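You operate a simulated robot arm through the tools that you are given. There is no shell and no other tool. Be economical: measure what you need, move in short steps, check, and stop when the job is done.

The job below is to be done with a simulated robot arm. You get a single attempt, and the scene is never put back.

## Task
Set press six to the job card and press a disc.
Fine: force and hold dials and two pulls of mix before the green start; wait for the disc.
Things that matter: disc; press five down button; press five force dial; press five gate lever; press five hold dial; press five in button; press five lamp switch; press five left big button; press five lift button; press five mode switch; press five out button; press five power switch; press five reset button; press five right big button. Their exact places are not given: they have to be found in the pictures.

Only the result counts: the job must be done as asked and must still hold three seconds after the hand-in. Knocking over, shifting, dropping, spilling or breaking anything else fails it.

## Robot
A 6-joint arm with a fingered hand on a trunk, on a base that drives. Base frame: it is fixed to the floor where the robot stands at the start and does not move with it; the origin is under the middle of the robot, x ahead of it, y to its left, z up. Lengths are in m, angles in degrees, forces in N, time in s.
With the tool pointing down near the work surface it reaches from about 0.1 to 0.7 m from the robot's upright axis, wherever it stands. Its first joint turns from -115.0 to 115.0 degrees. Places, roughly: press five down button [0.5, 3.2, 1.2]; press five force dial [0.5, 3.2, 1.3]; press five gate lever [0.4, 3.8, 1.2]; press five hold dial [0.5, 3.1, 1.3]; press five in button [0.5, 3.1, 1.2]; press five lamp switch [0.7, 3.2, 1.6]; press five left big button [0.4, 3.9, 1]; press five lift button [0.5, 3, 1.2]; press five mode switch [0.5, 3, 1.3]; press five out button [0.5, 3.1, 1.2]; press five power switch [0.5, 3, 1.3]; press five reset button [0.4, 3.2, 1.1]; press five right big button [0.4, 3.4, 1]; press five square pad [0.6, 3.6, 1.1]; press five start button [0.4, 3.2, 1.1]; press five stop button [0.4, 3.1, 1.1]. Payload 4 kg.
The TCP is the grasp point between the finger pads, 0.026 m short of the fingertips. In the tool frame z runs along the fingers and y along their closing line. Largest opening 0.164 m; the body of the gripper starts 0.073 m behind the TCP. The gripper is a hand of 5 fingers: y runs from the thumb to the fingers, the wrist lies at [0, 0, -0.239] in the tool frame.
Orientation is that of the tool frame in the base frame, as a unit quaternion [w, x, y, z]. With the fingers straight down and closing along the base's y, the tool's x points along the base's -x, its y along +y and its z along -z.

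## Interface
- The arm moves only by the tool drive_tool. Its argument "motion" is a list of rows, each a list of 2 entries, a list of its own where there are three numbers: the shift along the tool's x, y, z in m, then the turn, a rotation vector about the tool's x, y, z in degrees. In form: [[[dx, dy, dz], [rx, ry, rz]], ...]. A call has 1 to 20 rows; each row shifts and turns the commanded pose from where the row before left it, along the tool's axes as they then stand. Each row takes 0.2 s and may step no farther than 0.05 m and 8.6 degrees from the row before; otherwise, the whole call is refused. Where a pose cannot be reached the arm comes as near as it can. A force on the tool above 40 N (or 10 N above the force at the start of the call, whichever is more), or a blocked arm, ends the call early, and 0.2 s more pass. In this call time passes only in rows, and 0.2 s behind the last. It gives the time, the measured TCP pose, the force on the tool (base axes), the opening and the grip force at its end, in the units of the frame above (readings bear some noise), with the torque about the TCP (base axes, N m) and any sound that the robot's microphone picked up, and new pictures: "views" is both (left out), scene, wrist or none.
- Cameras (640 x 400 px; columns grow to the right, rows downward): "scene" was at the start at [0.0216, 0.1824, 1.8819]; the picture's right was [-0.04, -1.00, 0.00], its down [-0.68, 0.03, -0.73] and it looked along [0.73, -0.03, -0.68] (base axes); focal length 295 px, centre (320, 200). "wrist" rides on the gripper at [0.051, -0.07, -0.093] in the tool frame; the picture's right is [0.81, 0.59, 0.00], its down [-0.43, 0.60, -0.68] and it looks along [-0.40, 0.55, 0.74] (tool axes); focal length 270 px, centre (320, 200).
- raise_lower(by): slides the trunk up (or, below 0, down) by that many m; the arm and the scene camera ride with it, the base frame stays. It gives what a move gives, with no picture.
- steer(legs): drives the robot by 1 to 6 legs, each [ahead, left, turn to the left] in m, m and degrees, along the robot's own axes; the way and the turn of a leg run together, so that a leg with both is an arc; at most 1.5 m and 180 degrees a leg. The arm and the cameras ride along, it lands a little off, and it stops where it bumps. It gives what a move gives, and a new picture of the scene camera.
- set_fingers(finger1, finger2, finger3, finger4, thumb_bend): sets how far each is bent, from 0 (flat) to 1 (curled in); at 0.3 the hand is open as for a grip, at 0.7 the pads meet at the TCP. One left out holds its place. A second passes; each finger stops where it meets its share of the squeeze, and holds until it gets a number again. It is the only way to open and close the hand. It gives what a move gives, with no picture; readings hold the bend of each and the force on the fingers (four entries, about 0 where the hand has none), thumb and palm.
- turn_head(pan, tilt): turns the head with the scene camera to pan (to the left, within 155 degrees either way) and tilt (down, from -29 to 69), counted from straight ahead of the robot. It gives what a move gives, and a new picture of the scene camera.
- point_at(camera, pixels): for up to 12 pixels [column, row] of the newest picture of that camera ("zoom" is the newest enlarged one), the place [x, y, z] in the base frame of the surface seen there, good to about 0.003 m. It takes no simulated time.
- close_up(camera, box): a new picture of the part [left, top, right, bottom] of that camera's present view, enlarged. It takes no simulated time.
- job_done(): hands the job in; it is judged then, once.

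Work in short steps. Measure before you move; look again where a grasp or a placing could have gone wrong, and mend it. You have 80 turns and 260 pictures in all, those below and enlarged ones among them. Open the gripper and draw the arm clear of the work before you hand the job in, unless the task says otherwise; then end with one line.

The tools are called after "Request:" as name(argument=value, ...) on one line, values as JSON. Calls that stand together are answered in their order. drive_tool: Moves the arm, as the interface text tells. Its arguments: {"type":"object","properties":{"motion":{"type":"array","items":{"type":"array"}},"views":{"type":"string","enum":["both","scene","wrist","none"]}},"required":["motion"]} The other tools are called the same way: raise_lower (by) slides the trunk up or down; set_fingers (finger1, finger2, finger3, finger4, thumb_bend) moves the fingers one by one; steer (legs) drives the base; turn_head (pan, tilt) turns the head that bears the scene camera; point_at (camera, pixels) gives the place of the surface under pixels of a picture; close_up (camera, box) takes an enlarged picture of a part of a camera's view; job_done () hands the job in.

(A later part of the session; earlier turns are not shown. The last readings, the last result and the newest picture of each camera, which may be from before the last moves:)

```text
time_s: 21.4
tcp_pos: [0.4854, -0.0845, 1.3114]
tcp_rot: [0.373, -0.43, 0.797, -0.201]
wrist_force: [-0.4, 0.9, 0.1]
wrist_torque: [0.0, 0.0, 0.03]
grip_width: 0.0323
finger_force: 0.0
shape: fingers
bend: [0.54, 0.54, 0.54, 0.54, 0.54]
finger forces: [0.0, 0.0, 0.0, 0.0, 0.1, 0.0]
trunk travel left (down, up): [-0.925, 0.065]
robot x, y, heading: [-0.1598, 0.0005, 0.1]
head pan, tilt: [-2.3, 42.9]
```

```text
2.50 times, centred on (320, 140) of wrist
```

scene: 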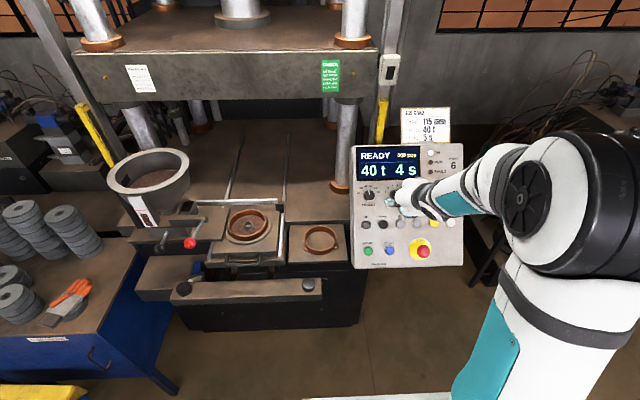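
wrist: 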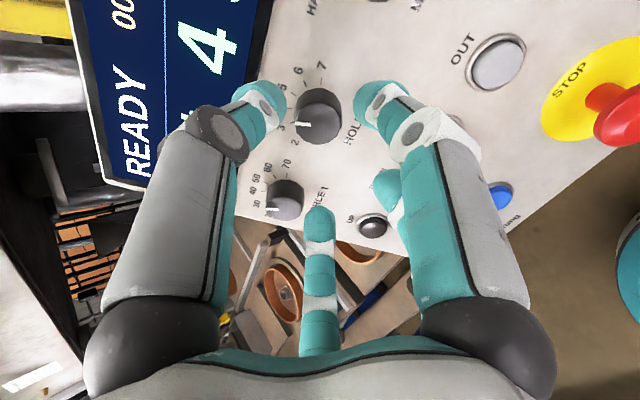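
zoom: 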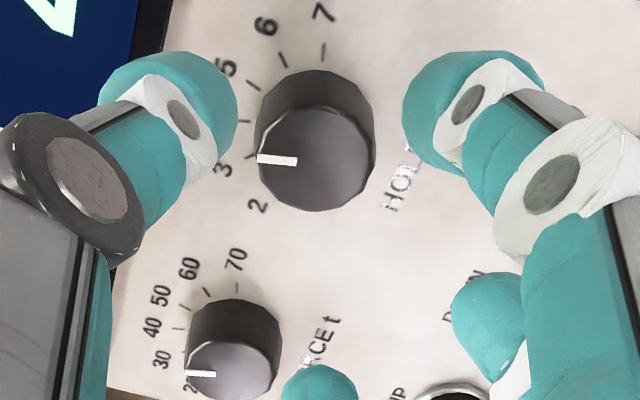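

Force reads 40 t and the hold knob lies on the tool axis (expected row 127, seen 124). I go in 0.057 m and grip.

Request:
drive_tool(motion=[[[0, 0, 0.02], [0, 0, 0]], [[0, 0, 0.02], [0, 0, 0]], [[0, 0, 0.01], [0, 0, 0]], [[0, 0, 0.006], [0, 0, 0]], [[0, 0, 0], [0, 0, 0]]], views="none")

Request:
close_up(camera="wrist", box=[200, 60, 440, 220])

Request:
set_fingers(finger1=0.66, finger2=0.66, finger3=0.66, finger4=0.66, thumb_bend=0.66)

Request:
close_up(camera="wrist", box=[200, 60, 440, 220])

```text
time_s: 22.6
tcp_pos: [0.5267, -0.0868, 1.2782]
tcp_rot: [0.375, -0.43, 0.797, -0.2]
wrist_force: [0.6, 0.4, -1.4]
wrist_torque: [-0.02, 0.01, 0.01]
grip_width: 0.0326
finger_force: 0.1
shape: fingers
bend: [0.54, 0.54, 0.54, 0.54, 0.54]
finger forces: [0.1, 0.0, 0.0, 0.0, 0.0, 0.0]
trunk travel left (down, up): [-0.925, 0.065]
robot x, y, heading: [-0.1573, -0.0007, -0.1]
head pan, tilt: [-2.3, 42.9]
```

```text
2.50 times, centred on (320, 140) of wrist
```

zoom: 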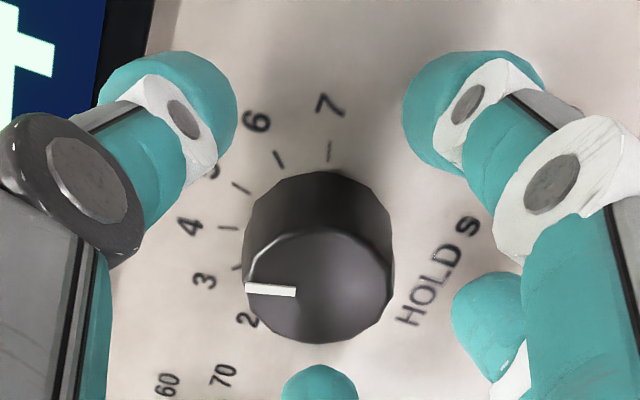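

```text
time_s: 23.6
tcp_pos: [0.528, -0.086, 1.2778]
tcp_rot: [0.373, -0.43, 0.797, -0.201]
wrist_force: [0.7, 1.4, -0.4]
wrist_torque: [0.0, -0.01, -0.01]
grip_width: 0.009
finger_force: 7.3
shape: fingers
bend: [0.64, 0.63, 0.62, 0.63, 0.64]
finger forces: [2.2, 3.0, 3.7, 3.3, 3.5, 0.0]
trunk travel left (down, up): [-0.925, 0.065]
robot x, y, heading: [-0.1618, 0.0009, 0.2]
head pan, tilt: [-2.3, 42.9]
```

```text
2.50 times, centred on (320, 140) of wrist
```

zoom: 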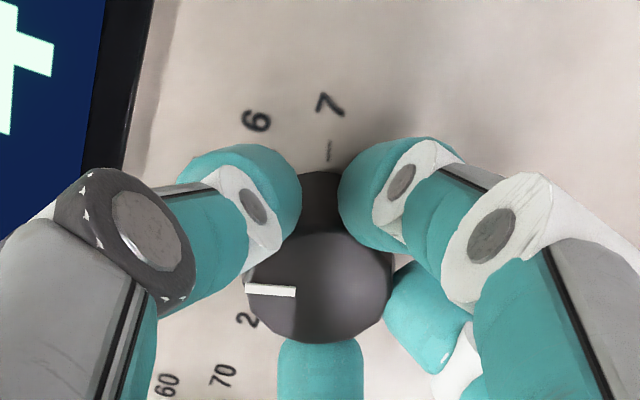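

The hold knob is held evenly; I turn it clockwise 31° for +1 s.

Request:
drive_tool(motion=[[[0, 0, 0], [0, 0, 7.75]], [[0, 0, 0], [0, 0, 7.75]], [[0, 0, 0], [0, 0, 7.75]], [[0, 0, 0], [0, 0, 7.75]], [[0, 0, 0], [0, 0, 0]]], views="none")

Request:
set_fingers(finger1=0.54, finger2=0.54, finger3=0.54, finger4=0.54, thumb_bend=0.54)

Request:
close_up(camera="scene", box=[340, 140, 468, 220])

Request:
close_up(camera="wrist", box=[160, 0, 480, 200])

```text
time_s: 24.8
tcp_pos: [0.5262, -0.0853, 1.2767]
tcp_rot: [0.413, -0.201, 0.884, -0.093]
wrist_force: [-1.7, -0.8, 0.2]
wrist_torque: [0.0, 0.02, -0.02]
grip_width: 0.0092
finger_force: 8.6
shape: fingers
bend: [0.64, 0.63, 0.63, 0.63, 0.64]
finger forces: [2.8, 3.7, 3.6, 2.8, 3.6, 0.0]
trunk travel left (down, up): [-0.925, 0.065]
robot x, y, heading: [-0.1576, 0.0022, 0.2]
head pan, tilt: [-2.3, 42.9]
```

```text
time_s: 25.8
tcp_pos: [0.5272, -0.0851, 1.2761]
tcp_rot: [0.414, -0.202, 0.883, -0.092]
wrist_force: [0.1, -0.1, -0.6]
wrist_torque: [0.0, 0.03, 0.0]
grip_width: 0.032
finger_force: 0.2
shape: fingers
bend: [0.54, 0.54, 0.54, 0.54, 0.54]
finger forces: [0.0, 0.0, 0.0, 0.0, 0.0, 0.0]
trunk travel left (down, up): [-0.925, 0.065]
robot x, y, heading: [-0.1613, 0.0004, 0.4]
head pan, tilt: [-2.3, 42.9]
```

```text
5.00 times, centred on (404, 180) of scene
```

zoom: 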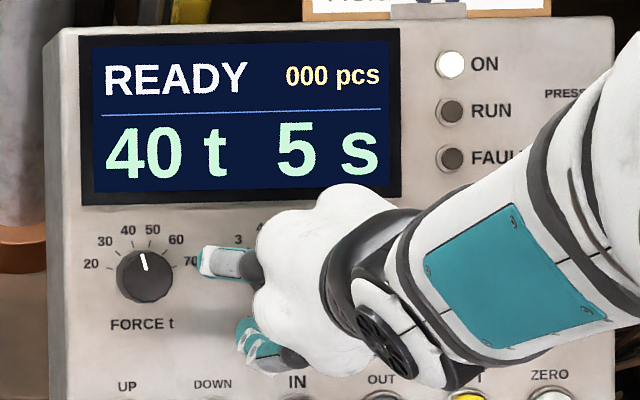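

```text
2.00 times, centred on (320, 100) of wrist
```

zoom: 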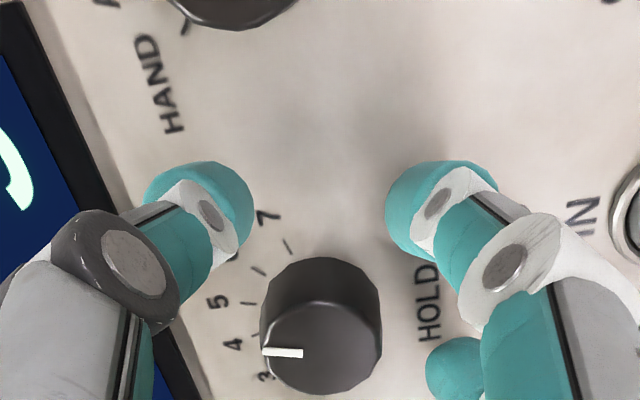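

The display shows 40 t and 5 s. I withdraw straight off the panel and check the bench on the left before driving over to the levers.

Request:
drive_tool(motion=[[[0, 0, -0.03], [0, 0, 0]], [[0, 0, -0.04], [0, 0, 0]], [[0, 0, -0.04], [0, 0, 8]], [[0, 0, -0.03], [0, 0, 8]], [[0, 0, 0], [0, 0, 8]]], views="scene")

Request:
point_at(camera="scene", pixels=[[125, 270], [140, 300], [60, 330], [160, 385], [60, 395], [190, 243], [163, 240], [300, 300], [180, 290], [250, 215], [322, 230], [160, 265]])

Request:
close_up(camera="scene", box=[100, 130, 300, 310])

```text
time_s: 27.0
tcp_pos: [0.4191, -0.0875, 1.366]
tcp_rot: [0.424, -0.014, 0.906, -0.005]
wrist_force: [0.3, -0.2, -0.1]
wrist_torque: [0.02, 0.0, -0.01]
grip_width: 0.032
finger_force: 0.0
shape: fingers
bend: [0.54, 0.54, 0.54, 0.54, 0.54]
finger forces: [0.0, 0.0, 0.1, 0.1, 0.0, 0.0]
trunk travel left (down, up): [-0.925, 0.065]
robot x, y, heading: [-0.1609, 0.0008, 0.2]
head pan, tilt: [-2.3, 42.9]
```

scene: 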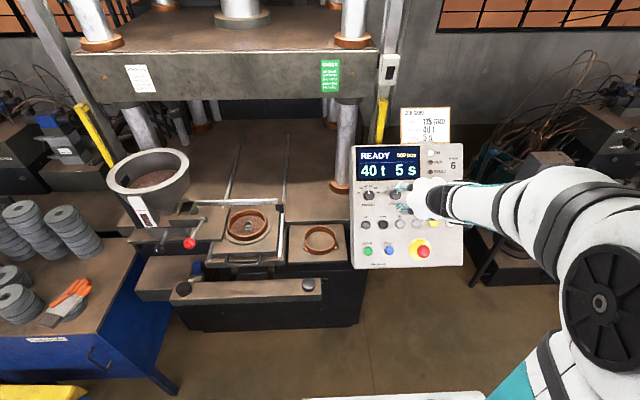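

```text
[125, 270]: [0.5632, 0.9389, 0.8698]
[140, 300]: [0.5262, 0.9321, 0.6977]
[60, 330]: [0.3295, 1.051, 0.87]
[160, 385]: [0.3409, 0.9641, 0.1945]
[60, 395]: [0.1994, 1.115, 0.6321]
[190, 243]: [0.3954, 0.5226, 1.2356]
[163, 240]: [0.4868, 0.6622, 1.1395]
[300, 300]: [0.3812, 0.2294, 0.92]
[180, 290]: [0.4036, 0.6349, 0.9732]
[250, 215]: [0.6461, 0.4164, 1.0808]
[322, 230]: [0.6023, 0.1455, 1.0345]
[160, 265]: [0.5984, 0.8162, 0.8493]
```

```text
2.22 times, centred on (200, 220) of scene
```

zoom: 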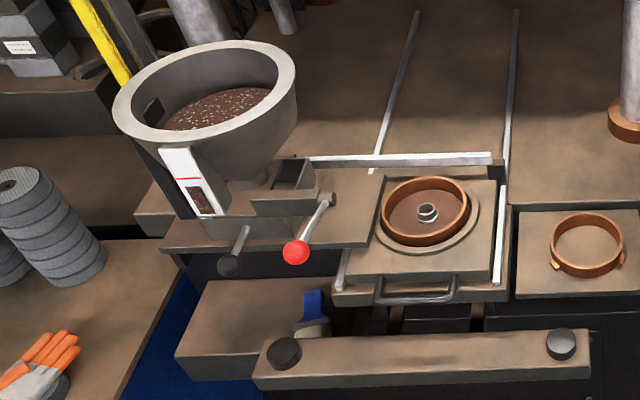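

The bench starts at y≈0.93 and there's something yellow at lower left. I turn the head left to check the floor there.

Request:
turn_head(pan=50, tilt=45)

Request:
point_at(camera="scene", pixels=[[320, 200], [320, 300], [200, 350], [400, 350], [150, 250], [320, 390]])

```text
time_s: 28.2
tcp_pos: [0.4205, -0.0873, 1.3661]
tcp_rot: [0.424, -0.014, 0.906, -0.005]
wrist_force: [-0.1, -0.3, -0.6]
wrist_torque: [0.02, -0.01, -0.01]
grip_width: 0.032
finger_force: 0.0
shape: fingers
bend: [0.54, 0.54, 0.54, 0.54, 0.54]
finger forces: [0.1, 0.0, 0.0, 0.1, 0.0, 0.0]
trunk travel left (down, up): [-0.925, 0.065]
robot x, y, heading: [-0.159, 0.0018, 0.4]
head pan, tilt: [50.0, 45.0]
```

scene: 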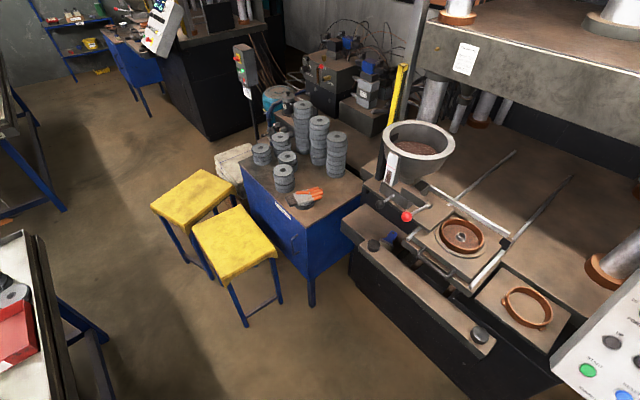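

```text
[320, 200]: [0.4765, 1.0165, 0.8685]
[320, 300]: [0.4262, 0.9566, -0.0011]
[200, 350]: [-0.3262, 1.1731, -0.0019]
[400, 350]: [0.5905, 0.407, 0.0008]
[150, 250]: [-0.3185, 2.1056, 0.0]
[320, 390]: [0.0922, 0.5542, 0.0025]
```

The stools stay at y≳0.9, so there is room. I look closely at the dispenser and levers from this angle.

Request:
close_up(camera="scene", box=[360, 110, 520, 270])

Request:
point_at(camera="scene", pixels=[[245, 325], [279, 300], [240, 245], [406, 216], [425, 204], [390, 209], [400, 196]])

Request:
steer(legs=[[0, 0.42, 0]])

```text
2.50 times, centred on (440, 190) of scene
```

zoom: 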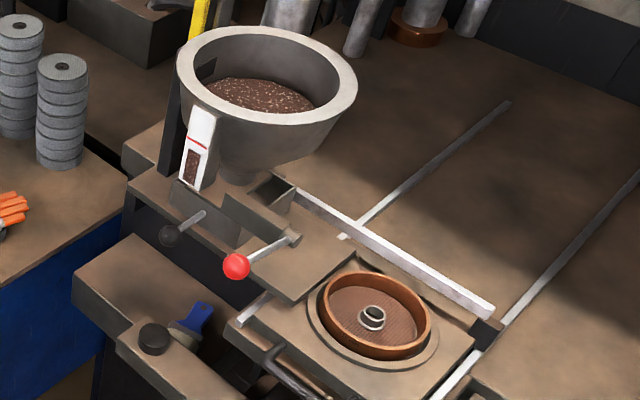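

```text
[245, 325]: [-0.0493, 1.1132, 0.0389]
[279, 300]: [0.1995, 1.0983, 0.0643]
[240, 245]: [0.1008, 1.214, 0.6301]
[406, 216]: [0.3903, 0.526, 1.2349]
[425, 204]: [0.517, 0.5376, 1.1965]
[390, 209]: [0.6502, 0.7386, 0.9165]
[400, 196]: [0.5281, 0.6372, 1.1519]
```

```text
time_s: 30.8
tcp_pos: [0.4186, 0.3277, 1.3671]
tcp_rot: [0.424, -0.013, 0.906, -0.005]
wrist_force: [0.7, 0.2, -1.0]
wrist_torque: [-0.04, 0.01, -0.01]
grip_width: 0.0321
finger_force: 0.0
shape: fingers
bend: [0.54, 0.54, 0.54, 0.54, 0.54]
finger forces: [0.0, 0.0, 0.1, 0.1, 0.0, 0.1]
trunk travel left (down, up): [-0.925, 0.065]
robot x, y, heading: [-0.1648, 0.4172, 0.2]
head pan, tilt: [50.0, 45.0]
```

scene: 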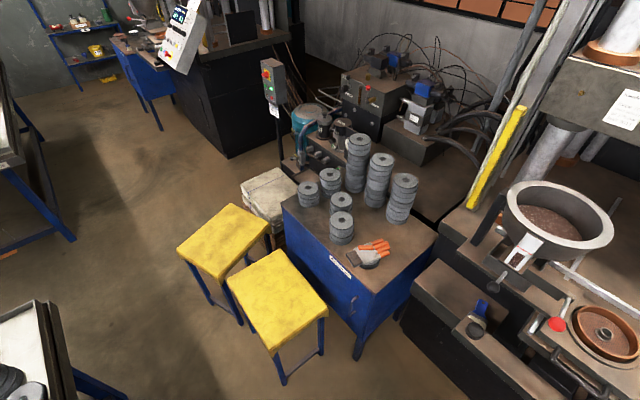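

Clear. I look ahead again at the dispenser, now close in front.

Request:
turn_head(pan=0, tilt=48)

Request:
close_up(camera="scene", box=[180, 120, 380, 300])

```text
time_s: 32.0
tcp_pos: [0.4198, 0.3264, 1.3674]
tcp_rot: [0.423, -0.013, 0.906, -0.005]
wrist_force: [-0.8, 0.5, 0.0]
wrist_torque: [-0.02, -0.01, -0.01]
grip_width: 0.0318
finger_force: 0.1
shape: fingers
bend: [0.54, 0.54, 0.54, 0.54, 0.54]
finger forces: [0.0, 0.0, 0.0, 0.0, 0.0, 0.0]
trunk travel left (down, up): [-0.925, 0.065]
robot x, y, heading: [-0.1627, 0.4132, 0.2]
head pan, tilt: [0.0, 48.0]
```

scene: 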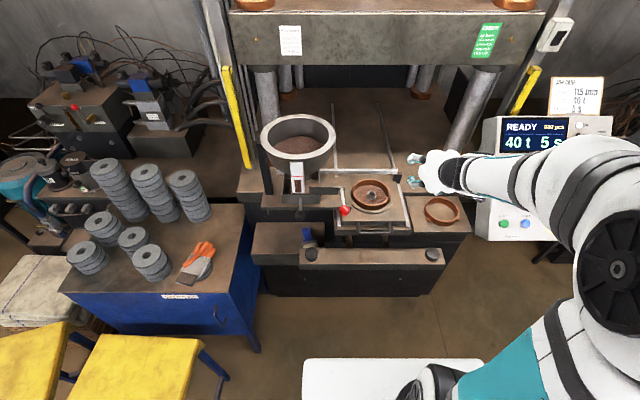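

```text
2.22 times, centred on (280, 210) of scene
```

zoom: 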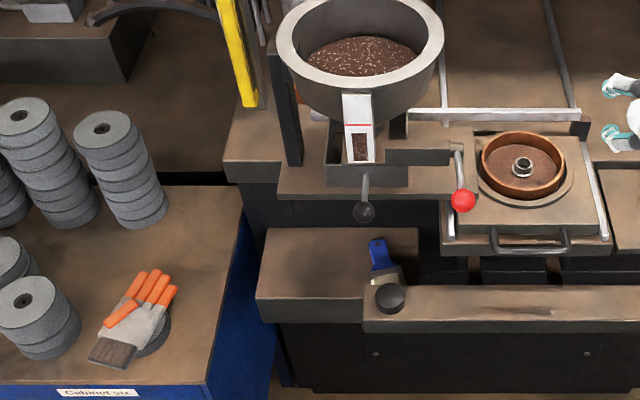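

I plan to enclose the red ball (centre ≈ (0.405,0.524,1.224)) with the finger ring along its rod. First I go to a standoff 8 cm before it, moving down/back and then left, rolling 18° so the rod passes between two fingers.

Request:
set_fingers(finger1=0.49, finger2=0.49, finger3=0.49, finger4=0.49, thumb_bend=0.49)

Request:
drive_tool(motion=[[[0.04, 0, 0], [0, 0, 0]], [[0.04, 0, 0], [0, 0, 0]], [[0.04, 0, 0], [0, 0, 0]], [[0, 0.05, 0], [0, 0, 0]], [[0, 0.05, 0], [0, 0, 0]], [[0, 0.05, 0], [0, 0, 0]], [[0, 0.0476, 0], [0, 0, 0]], [[0, 0, 0], [0, 0, 8]], [[0, 0, 0], [0, 0, 8]], [[0, 0, 0], [0, 0, 2]]])

Request:
close_up(camera="scene", box=[240, 140, 440, 265])

```text
time_s: 33.0
tcp_pos: [0.4175, 0.326, 1.366]
tcp_rot: [0.424, -0.013, 0.906, -0.005]
wrist_force: [-0.1, -0.2, 1.0]
wrist_torque: [0.0, -0.02, 0.0]
grip_width: 0.0445
finger_force: 0.1
shape: fingers
bend: [0.49, 0.49, 0.49, 0.49, 0.49]
finger forces: [0.1, 0.0, 0.0, 0.0, 0.1, 0.0]
trunk travel left (down, up): [-0.925, 0.065]
robot x, y, heading: [-0.1605, 0.4118, 0.0]
head pan, tilt: [0.0, 48.0]
```

```text
time_s: 35.2
tcp_pos: [0.3736, 0.5119, 1.2767]
tcp_rot: [0.419, 0.129, 0.897, 0.062]
wrist_force: [0.6, 0.1, -0.7]
wrist_torque: [0.03, -0.02, 0.01]
grip_width: 0.0444
finger_force: 0.1
shape: fingers
bend: [0.49, 0.49, 0.49, 0.49, 0.49]
finger forces: [0.0, 0.0, 0.0, 0.1, 0.1, 0.1]
out of reach, approached as far as the arm can: row 3, 4, 5
trunk travel left (down, up): [-0.925, 0.065]
robot x, y, heading: [-0.1604, 0.4154, 0.1]
head pan, tilt: [0.0, 48.0]
```

scene: 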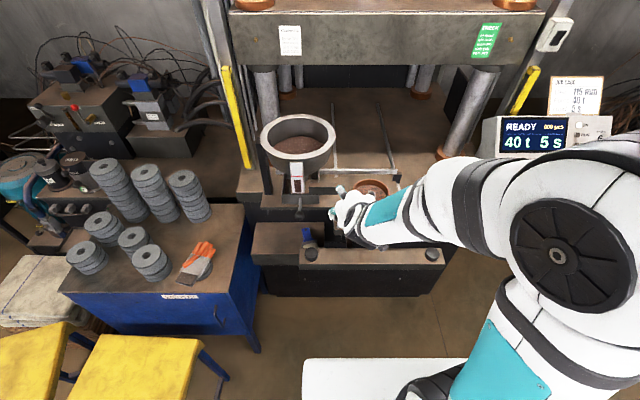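
wrist: 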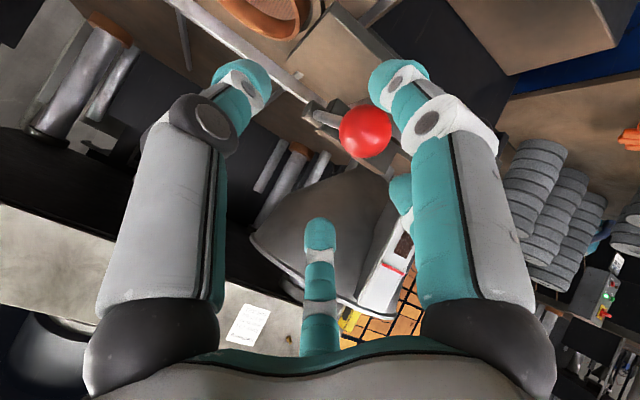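

```text
3.20 times, centred on (340, 202) of scene
```

zoom: 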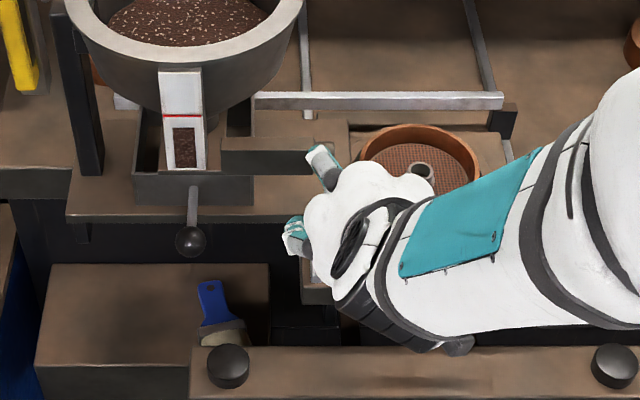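

The ball is at (365,130) in the wrist view; I measure it for alignment.

Request:
point_at(camera="wrist", pixels=[[365, 130], [345, 130], [365, 110], [365, 150], [387, 130], [318, 116], [308, 108]])

```text
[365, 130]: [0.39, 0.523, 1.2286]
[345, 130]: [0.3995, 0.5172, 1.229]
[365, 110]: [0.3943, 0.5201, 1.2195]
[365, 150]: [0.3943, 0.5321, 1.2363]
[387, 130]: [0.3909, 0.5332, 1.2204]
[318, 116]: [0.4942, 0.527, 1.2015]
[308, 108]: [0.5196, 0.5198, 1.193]
```

Ball centre ≈ (0.405,0.528,1.223), which in the tool frame is (0.025,0.009,0.058). I align, go in, and then look.

Request:
drive_tool(motion=[[[0.0125, 0.0044, 0], [0, 0, 0]], [[0.0125, 0.0043, 0], [0, 0, 0]], [[0, 0, 0.02], [0, 0, 0]], [[0, 0, 0.02], [0, 0, 0]], [[0, 0, 0.015], [0, 0, 0]], [[0, 0, 0], [0, 0, 0]]])

Request:
point_at(camera="wrist", pixels=[[320, 195], [320, 180]])

```text
time_s: 36.6
tcp_pos: [0.4035, 0.5285, 1.2246]
tcp_rot: [0.42, 0.129, 0.896, 0.061]
wrist_force: [1.1, -0.1, -1.0]
wrist_torque: [0.0, 0.01, 0.0]
grip_width: 0.0447
finger_force: 0.0
shape: fingers
bend: [0.49, 0.49, 0.49, 0.49, 0.49]
finger forces: [0.0, 0.1, 0.1, 0.0, 0.0, 0.0]
trunk travel left (down, up): [-0.925, 0.065]
robot x, y, heading: [-0.1612, 0.4157, -0.1]
head pan, tilt: [0.0, 48.0]
```

scene: 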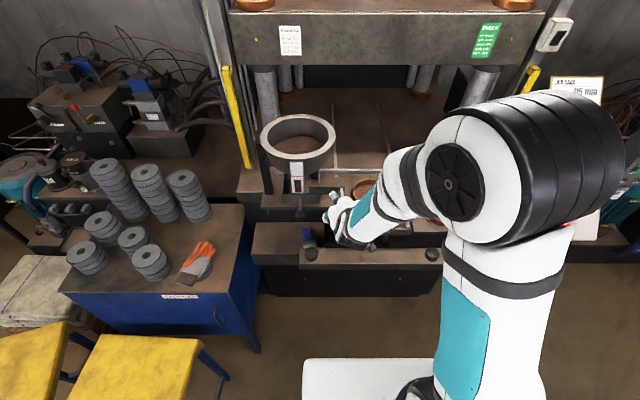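
wrist: 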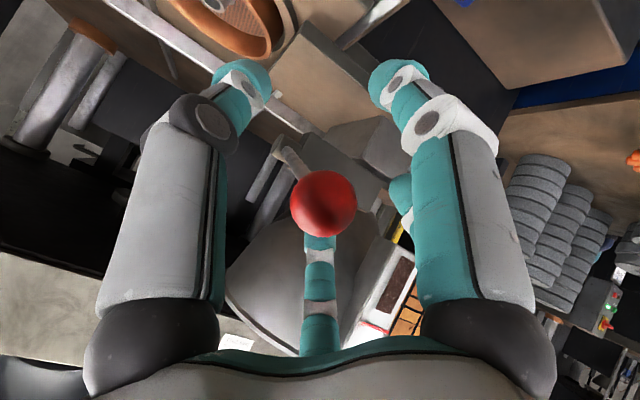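

```text
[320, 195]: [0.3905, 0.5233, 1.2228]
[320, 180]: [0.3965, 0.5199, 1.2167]
```

The ball sits right at the TCP (323,203). I close the fingers around it.

Request:
set_fingers(finger1=0.66, finger2=0.66, finger3=0.66, finger4=0.66, thumb_bend=0.66)

Request:
close_up(camera="wrist", box=[160, 80, 480, 280])

```text
time_s: 37.6
tcp_pos: [0.4044, 0.5282, 1.2234]
tcp_rot: [0.419, 0.129, 0.897, 0.06]
wrist_force: [2.1, 1.8, -0.1]
wrist_torque: [0.0, -0.04, -0.01]
grip_width: 0.0036
finger_force: 0.6
shape: fingers
bend: [0.66, 0.66, 0.64, 0.65, 0.66]
finger forces: [0.0, 0.1, 1.8, 0.3, 0.1, 0.0]
trunk travel left (down, up): [-0.925, 0.065]
robot x, y, heading: [-0.1624, 0.4124, 0.1]
head pan, tilt: [0.0, 48.0]
```

```text
2.00 times, centred on (320, 180) of wrist
```

zoom: 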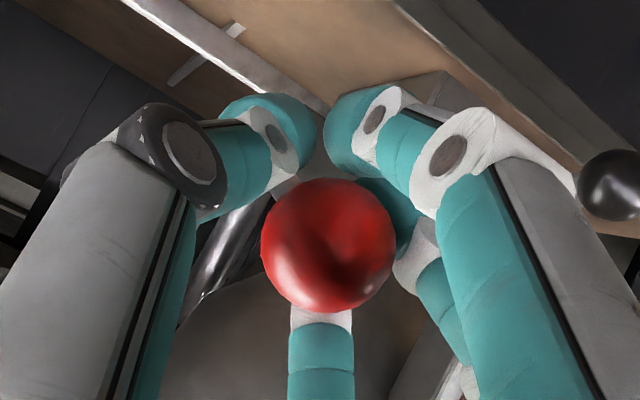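

The ball is caged. I press it down the first ~35 mm of the arc and watch the force.

Request:
drive_tool(motion=[[[0.007, -0.0023, 0.0045], [0, 0, 0]], [[0.007, -0.0022, 0.0044], [0, 0, 0]], [[0.0073, -0.0024, 0.0064], [0, 0, 0]], [[0.0073, -0.0023, 0.0064], [0, 0, 0]], [[0, 0, 0], [0, 0, 0]]])

Request:
close_up(camera="scene", box=[240, 110, 440, 235])

```text
time_s: 38.8
tcp_pos: [0.4001, 0.527, 1.1868]
tcp_rot: [0.42, 0.129, 0.896, 0.061]
wrist_force: [1.7, 2.8, 0.1]
wrist_torque: [-0.02, 0.02, 0.01]
grip_width: 0.0038
finger_force: 1.7
shape: fingers
bend: [0.66, 0.66, 0.65, 0.66, 0.66]
finger forces: [0.0, 0.1, 2.8, 0.0, 0.0, 0.0]
trunk travel left (down, up): [-0.925, 0.065]
robot x, y, heading: [-0.1609, 0.4169, 0.0]
head pan, tilt: [0.0, 48.0]
```

scene: 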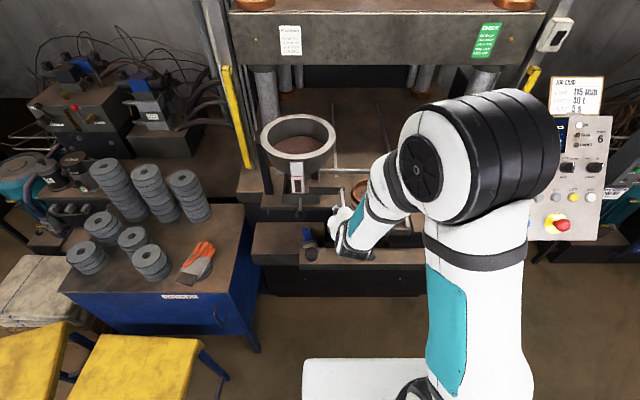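
wrist: 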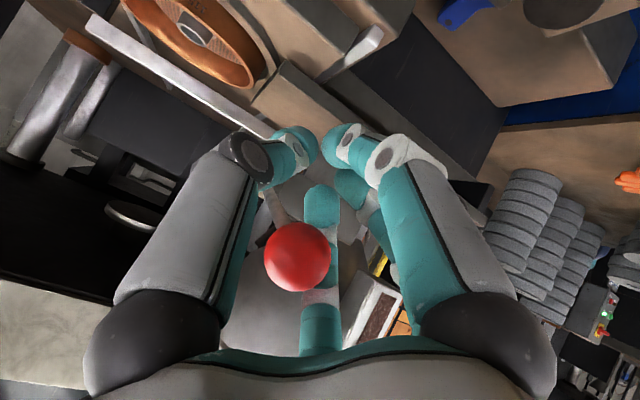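

```text
3.20 times, centred on (340, 172) of scene
```

zoom: 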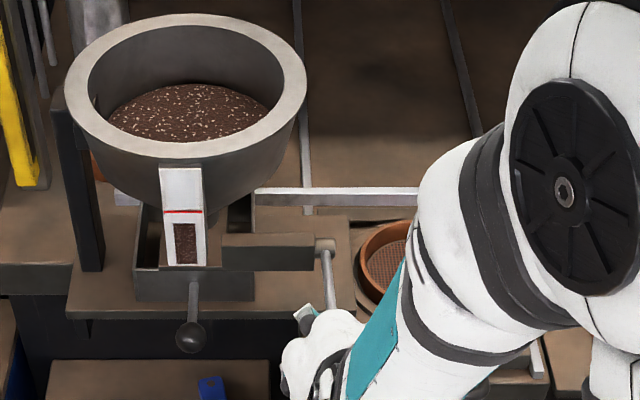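

The ball now sits nearer the palm at (297,255); I measure how far it actually moved.

Request:
point_at(camera="wrist", pixels=[[297, 255], [280, 250], [315, 255], [262, 190]])

Request:
close_up(camera="wrist", box=[160, 100, 480, 300])

```text
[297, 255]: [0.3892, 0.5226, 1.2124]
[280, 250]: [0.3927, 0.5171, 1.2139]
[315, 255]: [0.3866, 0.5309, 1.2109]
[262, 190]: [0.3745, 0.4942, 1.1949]
```

```text
2.00 times, centred on (320, 200) of wrist
```

zoom: 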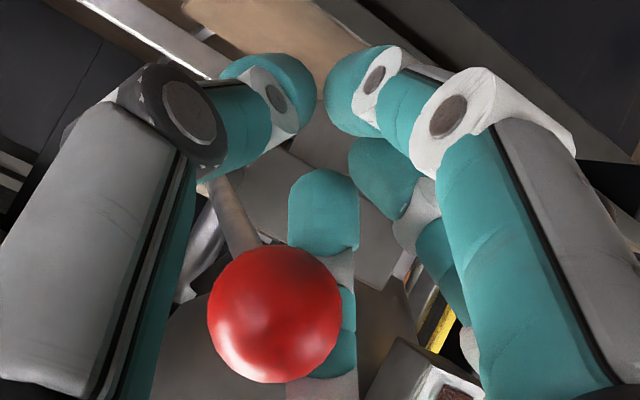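

The fingers' slope lets the ball slide toward the palm. I recentre on it and pitch the hand up 28° so it lines up with the rod and can press squarely down.

Request:
drive_tool(motion=[[[-0.0172, 0.0056, -0.011], [0, 0, 0]], [[0, 0, 0], [-2.16, -6.66, 0]], [[0, 0, 0], [-2.16, -6.66, 0]], [[0, 0, 0], [-2.16, -6.66, 0]], [[0, 0, 0], [-2.16, -6.66, 0]], [[0, 0, 0], [0, 0, 0]]])

Request:
point_at(camera="wrist", pixels=[[320, 205], [310, 215]])

```text
time_s: 40.2
tcp_pos: [0.4032, 0.5277, 1.2077]
tcp_rot: [0.623, 0.107, 0.769, 0.097]
wrist_force: [4.1, 1.9, -0.7]
wrist_torque: [-0.04, 0.13, 0.0]
grip_width: 0.004
finger_force: 2.8
shape: fingers
bend: [0.66, 0.66, 0.64, 0.66, 0.66]
finger forces: [0.1, 0.0, 4.3, 1.1, 0.0, 0.0]
trunk travel left (down, up): [-0.925, 0.065]
robot x, y, heading: [-0.1567, 0.4124, 0.2]
head pan, tilt: [0.0, 48.0]
```

scene: 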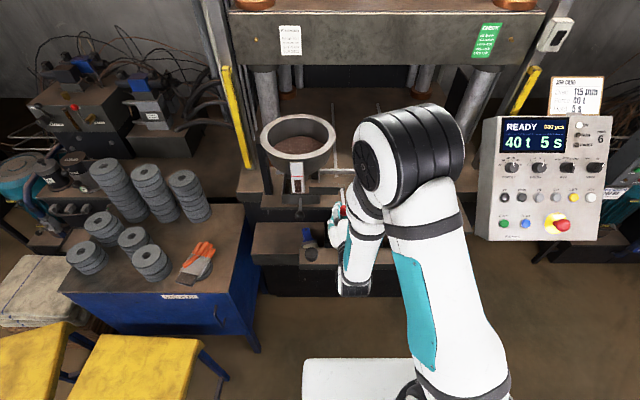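
wrist: 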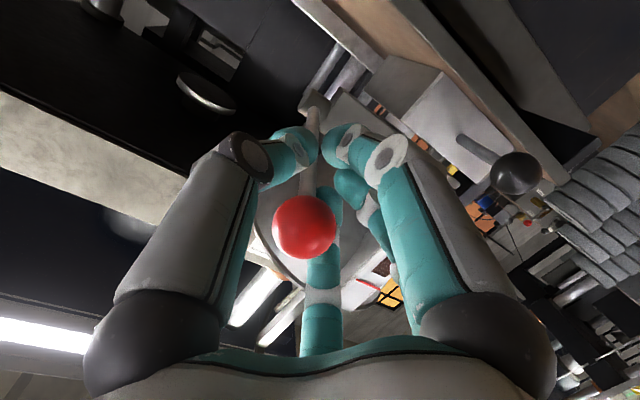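

```text
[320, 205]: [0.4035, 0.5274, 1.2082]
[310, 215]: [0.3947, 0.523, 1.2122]
```

Now aligned with the rod. I swing down rigidly about the pivot, 8° per row, three rows.

Request:
drive_tool(motion=[[[0.0155, -0.005, 0], [-2.47, -7.6, 0]], [[0.0155, -0.005, 0], [-2.47, -7.6, 0]], [[0.0155, -0.005, 0], [-2.47, -7.6, 0]], [[0, 0, 0], [0, 0, 0]]])

Request:
close_up(camera="scene", box=[240, 110, 440, 235])

```text
time_s: 41.2
tcp_pos: [0.41, 0.5307, 1.2097]
tcp_rot: [0.646, 0.105, 0.749, 0.1]
wrist_force: [-3.1, -0.6, -0.2]
wrist_torque: [0.0, -0.01, -0.04]
grip_width: 0.0038
finger_force: 1.4
shape: fingers
bend: [0.66, 0.66, 0.65, 0.66, 0.66]
finger forces: [0.0, 0.0, 1.4, 2.1, 0.1, 0.0]
out of reach, approached as far as the arm can: row 1, 2, 3
trunk travel left (down, up): [-0.925, 0.065]
robot x, y, heading: [-0.1592, 0.4144, -0.0]
head pan, tilt: [0.0, 48.0]
```

scene: 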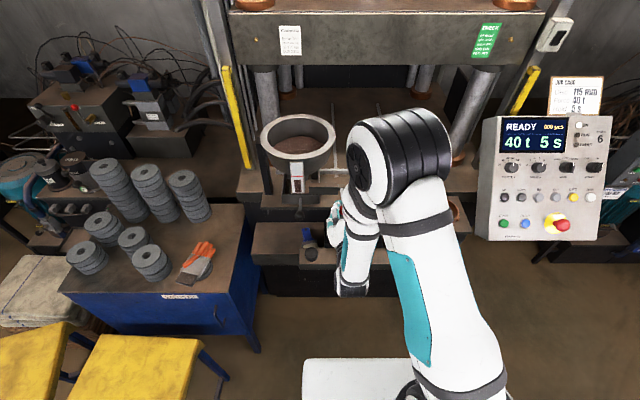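
wrist: 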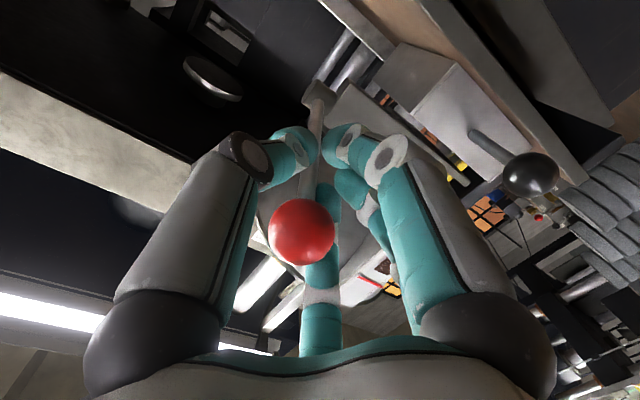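

```text
3.20 times, centred on (340, 172) of scene
```

zoom: 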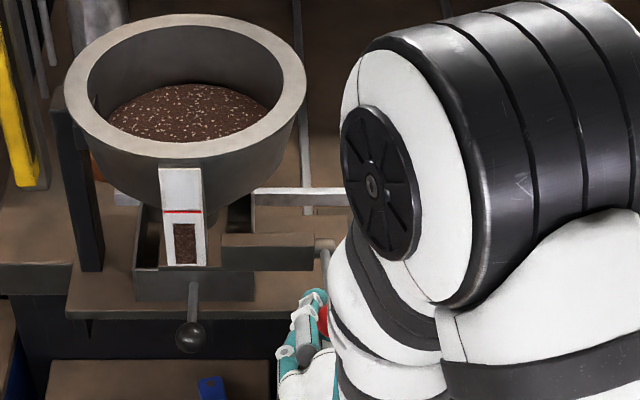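

The arm is too folded to pitch further, but the trunk itself can pull the lever: I slide the trunk down 5 cm.

Request:
raise_lower(by=-0.05)

Request:
close_up(camera="wrist", box=[0, 0, 640, 400])

Request:
close_up(camera="scene", box=[240, 80, 440, 205])

```text
time_s: 42.1
tcp_pos: [0.4105, 0.5313, 1.1581]
tcp_rot: [0.646, 0.106, 0.749, 0.1]
wrist_force: [1.3, -0.6, 2.4]
wrist_torque: [-0.01, 0.02, -0.01]
grip_width: 0.0036
finger_force: 1.9
shape: fingers
bend: [0.66, 0.66, 0.65, 0.65, 0.66]
finger forces: [0.1, 0.0, 1.4, 1.5, 0.0, 0.1]
trunk travel left (down, up): [-0.875, 0.115]
robot x, y, heading: [-0.1619, 0.4132, -0.2]
head pan, tilt: [0.0, 48.0]
```

```text
1.00 times, centred on (320, 200) of wrist (not enlarged: the box is as wide or as high as the picture)
```

zoom: 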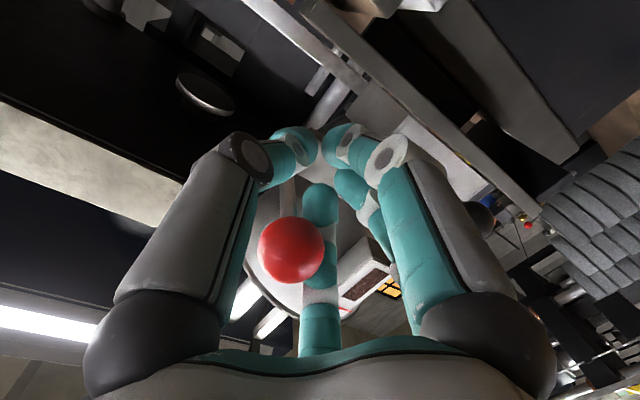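

```text
3.20 times, centred on (340, 142) of scene
```

zoom: 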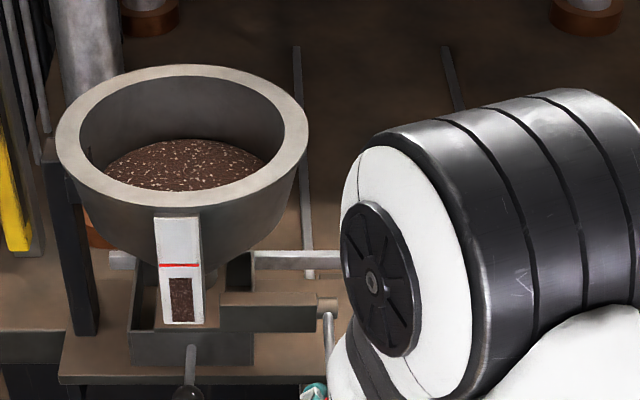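

The lever follows with light force. I go down another 3.5 cm and measure the ball.

Request:
raise_lower(by=-0.035)

Request:
drive_tool(motion=[[[0, 0, 0], [0, 0, 0]]])

Request:
point_at(camera="wrist", pixels=[[285, 255], [290, 265], [300, 240]])

```text
time_s: 42.9
tcp_pos: [0.4119, 0.5308, 1.1237]
tcp_rot: [0.647, 0.104, 0.749, 0.1]
wrist_force: [4.1, -1.1, 4.5]
wrist_torque: [0.02, 0.15, 0.03]
grip_width: 0.0038
finger_force: 3.3
shape: fingers
bend: [0.66, 0.66, 0.64, 0.64, 0.66]
finger forces: [0.0, 0.1, 3.0, 3.5, 0.0, 0.0]
trunk travel left (down, up): [-0.84, 0.15]
robot x, y, heading: [-0.1613, 0.4127, -0.1]
head pan, tilt: [0.0, 48.0]
```

```text
time_s: 43.3
tcp_pos: [0.4093, 0.5306, 1.1237]
tcp_rot: [0.646, 0.105, 0.75, 0.101]
wrist_force: [3.6, 0.5, 4.0]
wrist_torque: [0.01, 0.12, 0.03]
grip_width: 0.0038
finger_force: 3.5
shape: fingers
bend: [0.66, 0.66, 0.64, 0.64, 0.66]
finger forces: [0.0, 0.0, 2.9, 3.7, 0.0, 0.0]
trunk travel left (down, up): [-0.84, 0.15]
robot x, y, heading: [-0.162, 0.4122, 0.2]
head pan, tilt: [0.0, 48.0]
```

scene: 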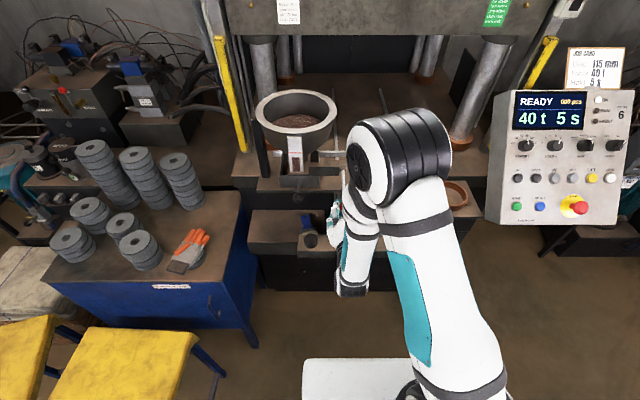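
wrist: 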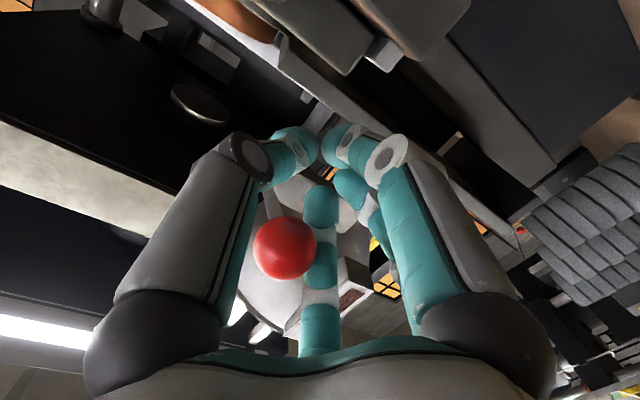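

```text
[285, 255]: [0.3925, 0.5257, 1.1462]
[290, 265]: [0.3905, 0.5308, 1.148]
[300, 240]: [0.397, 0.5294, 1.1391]
```

Ball is at z≈1.138 (about 42° of swing) with still light force. I go 3 cm further to look for the stop.

Request:
raise_lower(by=-0.03)

Request:
close_up(camera="wrist", box=[0, 0, 640, 400])

Request:
close_up(camera="scene", box=[230, 70, 470, 220])

```text
time_s: 44.0
tcp_pos: [0.4098, 0.5302, 1.0932]
tcp_rot: [0.646, 0.106, 0.749, 0.1]
wrist_force: [0.7, 0.1, -0.4]
wrist_torque: [-0.01, -0.01, 0.0]
grip_width: 0.0037
finger_force: 0.0
shape: fingers
bend: [0.66, 0.66, 0.66, 0.66, 0.66]
finger forces: [0.1, 0.0, 0.0, 0.1, 0.0, 0.0]
trunk travel left (down, up): [-0.81, 0.18]
robot x, y, heading: [-0.1619, 0.4091, 0.2]
head pan, tilt: [0.0, 48.0]
```

```text
1.00 times, centred on (320, 200) of wrist (not enlarged: the box is as wide or as high as the picture)
```

zoom: 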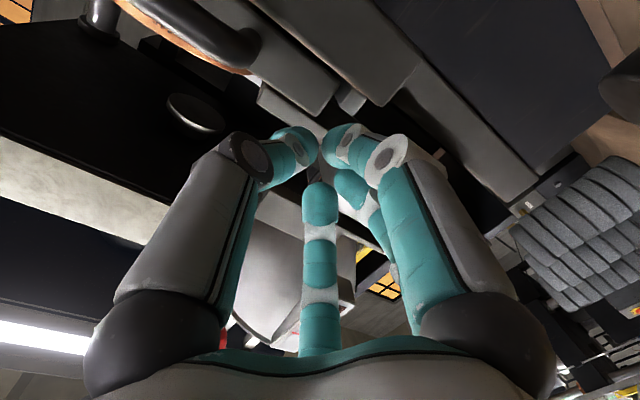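

```text
2.67 times, centred on (350, 145) of scene
```

zoom: 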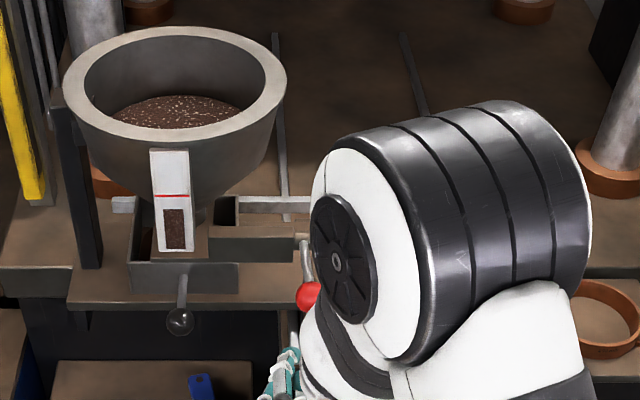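

The ball slipped out and sprang back up, so the lever self-returns. I retreat the hand backwards and right to see whether a dose dropped into the mould.

Request:
drive_tool(motion=[[[0, 0, -0.04], [0, 0, 0]], [[0, 0, -0.04], [0, 0, 0]], [[0, 0, 0], [0, 0, 0]]], views="none")

Request:
turn_head(pan=-5, tilt=42)

Request:
close_up(camera="scene", box=[230, 90, 470, 240])

```text
time_s: 44.8
tcp_pos: [0.367, 0.5492, 1.1168]
tcp_rot: [0.644, 0.106, 0.751, 0.1]
wrist_force: [1.0, -0.7, 0.2]
wrist_torque: [0.02, 0.0, -0.04]
grip_width: 0.0038
finger_force: 0.0
shape: fingers
bend: [0.66, 0.66, 0.66, 0.66, 0.66]
finger forces: [0.1, 0.0, 0.0, 0.0, 0.0, 0.0]
out of reach, approached as far as the arm can: row 1, 2
trunk travel left (down, up): [-0.81, 0.18]
robot x, y, heading: [-0.1608, 0.4113, 0.4]
head pan, tilt: [0.0, 48.0]
```

```text
time_s: 45.5
tcp_pos: [0.3675, 0.5514, 1.1164]
tcp_rot: [0.643, 0.107, 0.752, 0.1]
wrist_force: [-0.7, -0.7, 0.2]
wrist_torque: [0.04, -0.03, 0.02]
grip_width: 0.0036
finger_force: 0.0
shape: fingers
bend: [0.66, 0.66, 0.66, 0.66, 0.66]
finger forces: [0.0, 0.0, 0.1, 0.1, 0.0, 0.0]
trunk travel left (down, up): [-0.81, 0.18]
robot x, y, heading: [-0.1642, 0.414, 0.0]
head pan, tilt: [-5.0, 42.0]
```

scene: 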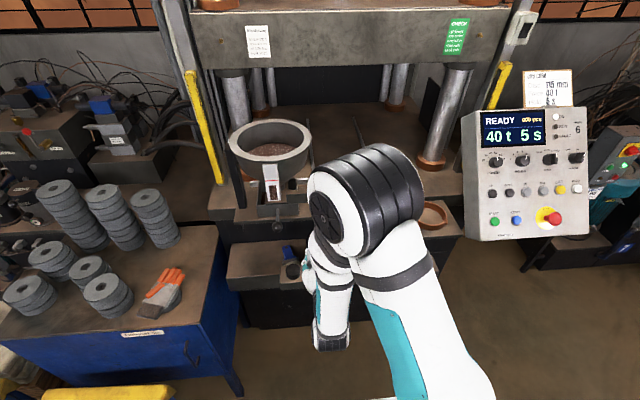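

```text
2.67 times, centred on (350, 165) of scene
```

zoom: 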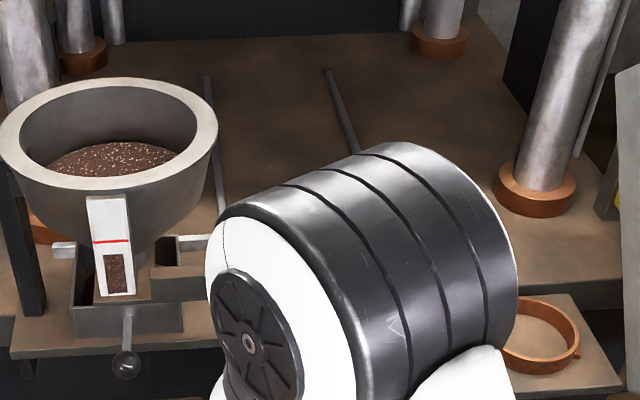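

The elbow blocks the mould. I back the base off 0.25 m to clear the view and the hand.

Request:
steer(legs=[[-0.25, 0, 0]])

Request:
raise_lower(by=0.1)

Request:
close_up(camera="scene", box=[200, 80, 440, 230])

```text
time_s: 47.3
tcp_pos: [0.1132, 0.5479, 1.1167]
tcp_rot: [0.644, 0.106, 0.751, 0.098]
wrist_force: [0.3, 0.7, -0.2]
wrist_torque: [0.04, 0.0, 0.01]
grip_width: 0.0038
finger_force: 0.1
shape: fingers
bend: [0.66, 0.66, 0.66, 0.66, 0.66]
finger forces: [0.1, 0.1, 0.0, 0.0, 0.1, 0.0]
trunk travel left (down, up): [-0.81, 0.18]
robot x, y, heading: [-0.4146, 0.4188, -0.0]
head pan, tilt: [-5.0, 42.0]
```

scene: 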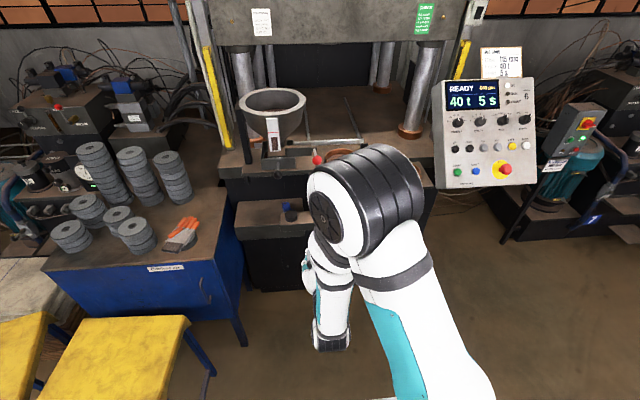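

```text
time_s: 48.7
tcp_pos: [0.1151, 0.5495, 1.2162]
tcp_rot: [0.644, 0.107, 0.751, 0.098]
wrist_force: [0.0, -0.4, -0.1]
wrist_torque: [0.0, 0.02, 0.02]
grip_width: 0.0038
finger_force: 0.0
shape: fingers
bend: [0.66, 0.66, 0.66, 0.66, 0.66]
finger forces: [0.0, 0.0, 0.0, 0.0, 0.0, 0.1]
trunk travel left (down, up): [-0.91, 0.08]
robot x, y, heading: [-0.414, 0.4142, -0.0]
head pan, tilt: [-5.0, 42.0]
```

```text
2.67 times, centred on (320, 155) of scene
```

zoom: 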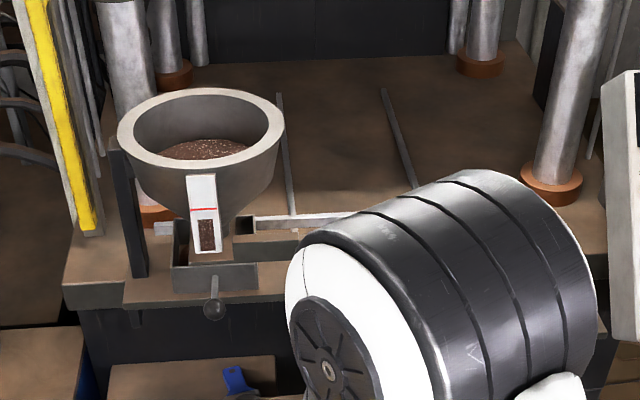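

The elbow still hides it. I turn the hand to point straight down (81° back) while here, well clear of everything, then look.

Request:
drive_tool(motion=[[[0, 0, 0], [2.51, 7.73, 0]], [[0, 0, 0], [2.51, 7.73, 0]], [[0, 0, 0], [2.51, 7.73, 0]], [[0, 0, 0], [2.51, 7.73, 0]], [[0, 0, 0], [2.51, 7.73, 0]], [[0, 0, 0], [2.51, 7.73, 0]], [[0, 0, 0], [2.51, 7.73, 0]], [[0, 0, 0], [2.51, 7.73, 0]], [[0, 0, 0], [2.51, 7.73, 0]], [[0, 0, 0], [2.51, 7.73, 0]], [[0, 0, 0], [0, 0, 0]]])

Request:
close_up(camera="scene", box=[200, 80, 440, 230])

```text
time_s: 51.1
tcp_pos: [0.1137, 0.5521, 1.202]
tcp_rot: [0.26, 0.143, 0.954, 0.031]
wrist_force: [-0.1, 0.4, -1.1]
wrist_torque: [-0.02, 0.01, -0.02]
grip_width: 0.0038
finger_force: 0.1
shape: fingers
bend: [0.66, 0.66, 0.66, 0.66, 0.66]
finger forces: [0.0, 0.1, 0.1, 0.0, 0.1, 0.0]
out of reach, approached as far as the arm can: row 1, 7, 8, 9, 10
trunk travel left (down, up): [-0.91, 0.08]
robot x, y, heading: [-0.4164, 0.4123, -0.2]
head pan, tilt: [-5.0, 42.0]
```

scene: 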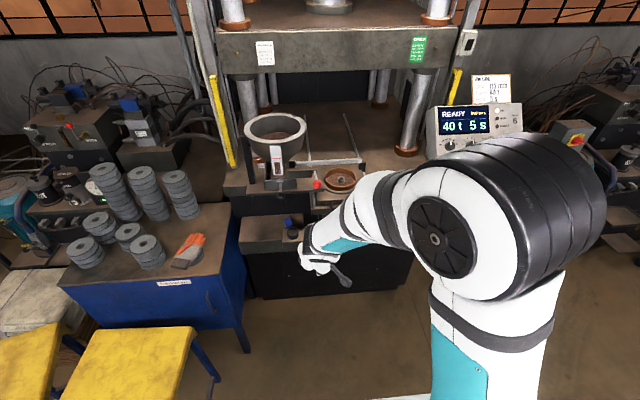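
wrist: 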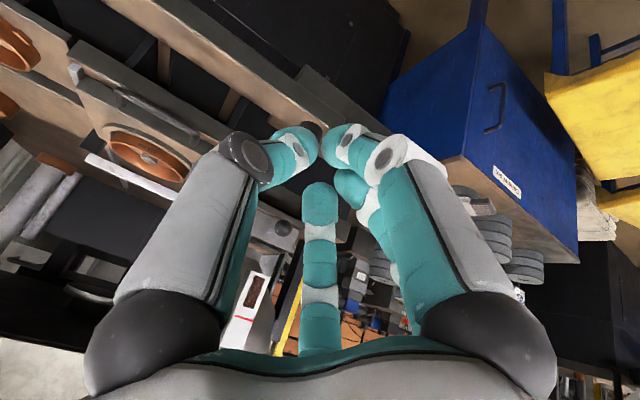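

```text
2.67 times, centred on (320, 155) of scene
```

zoom: 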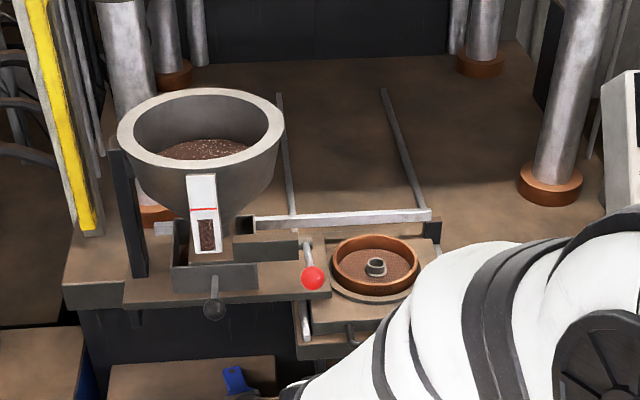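

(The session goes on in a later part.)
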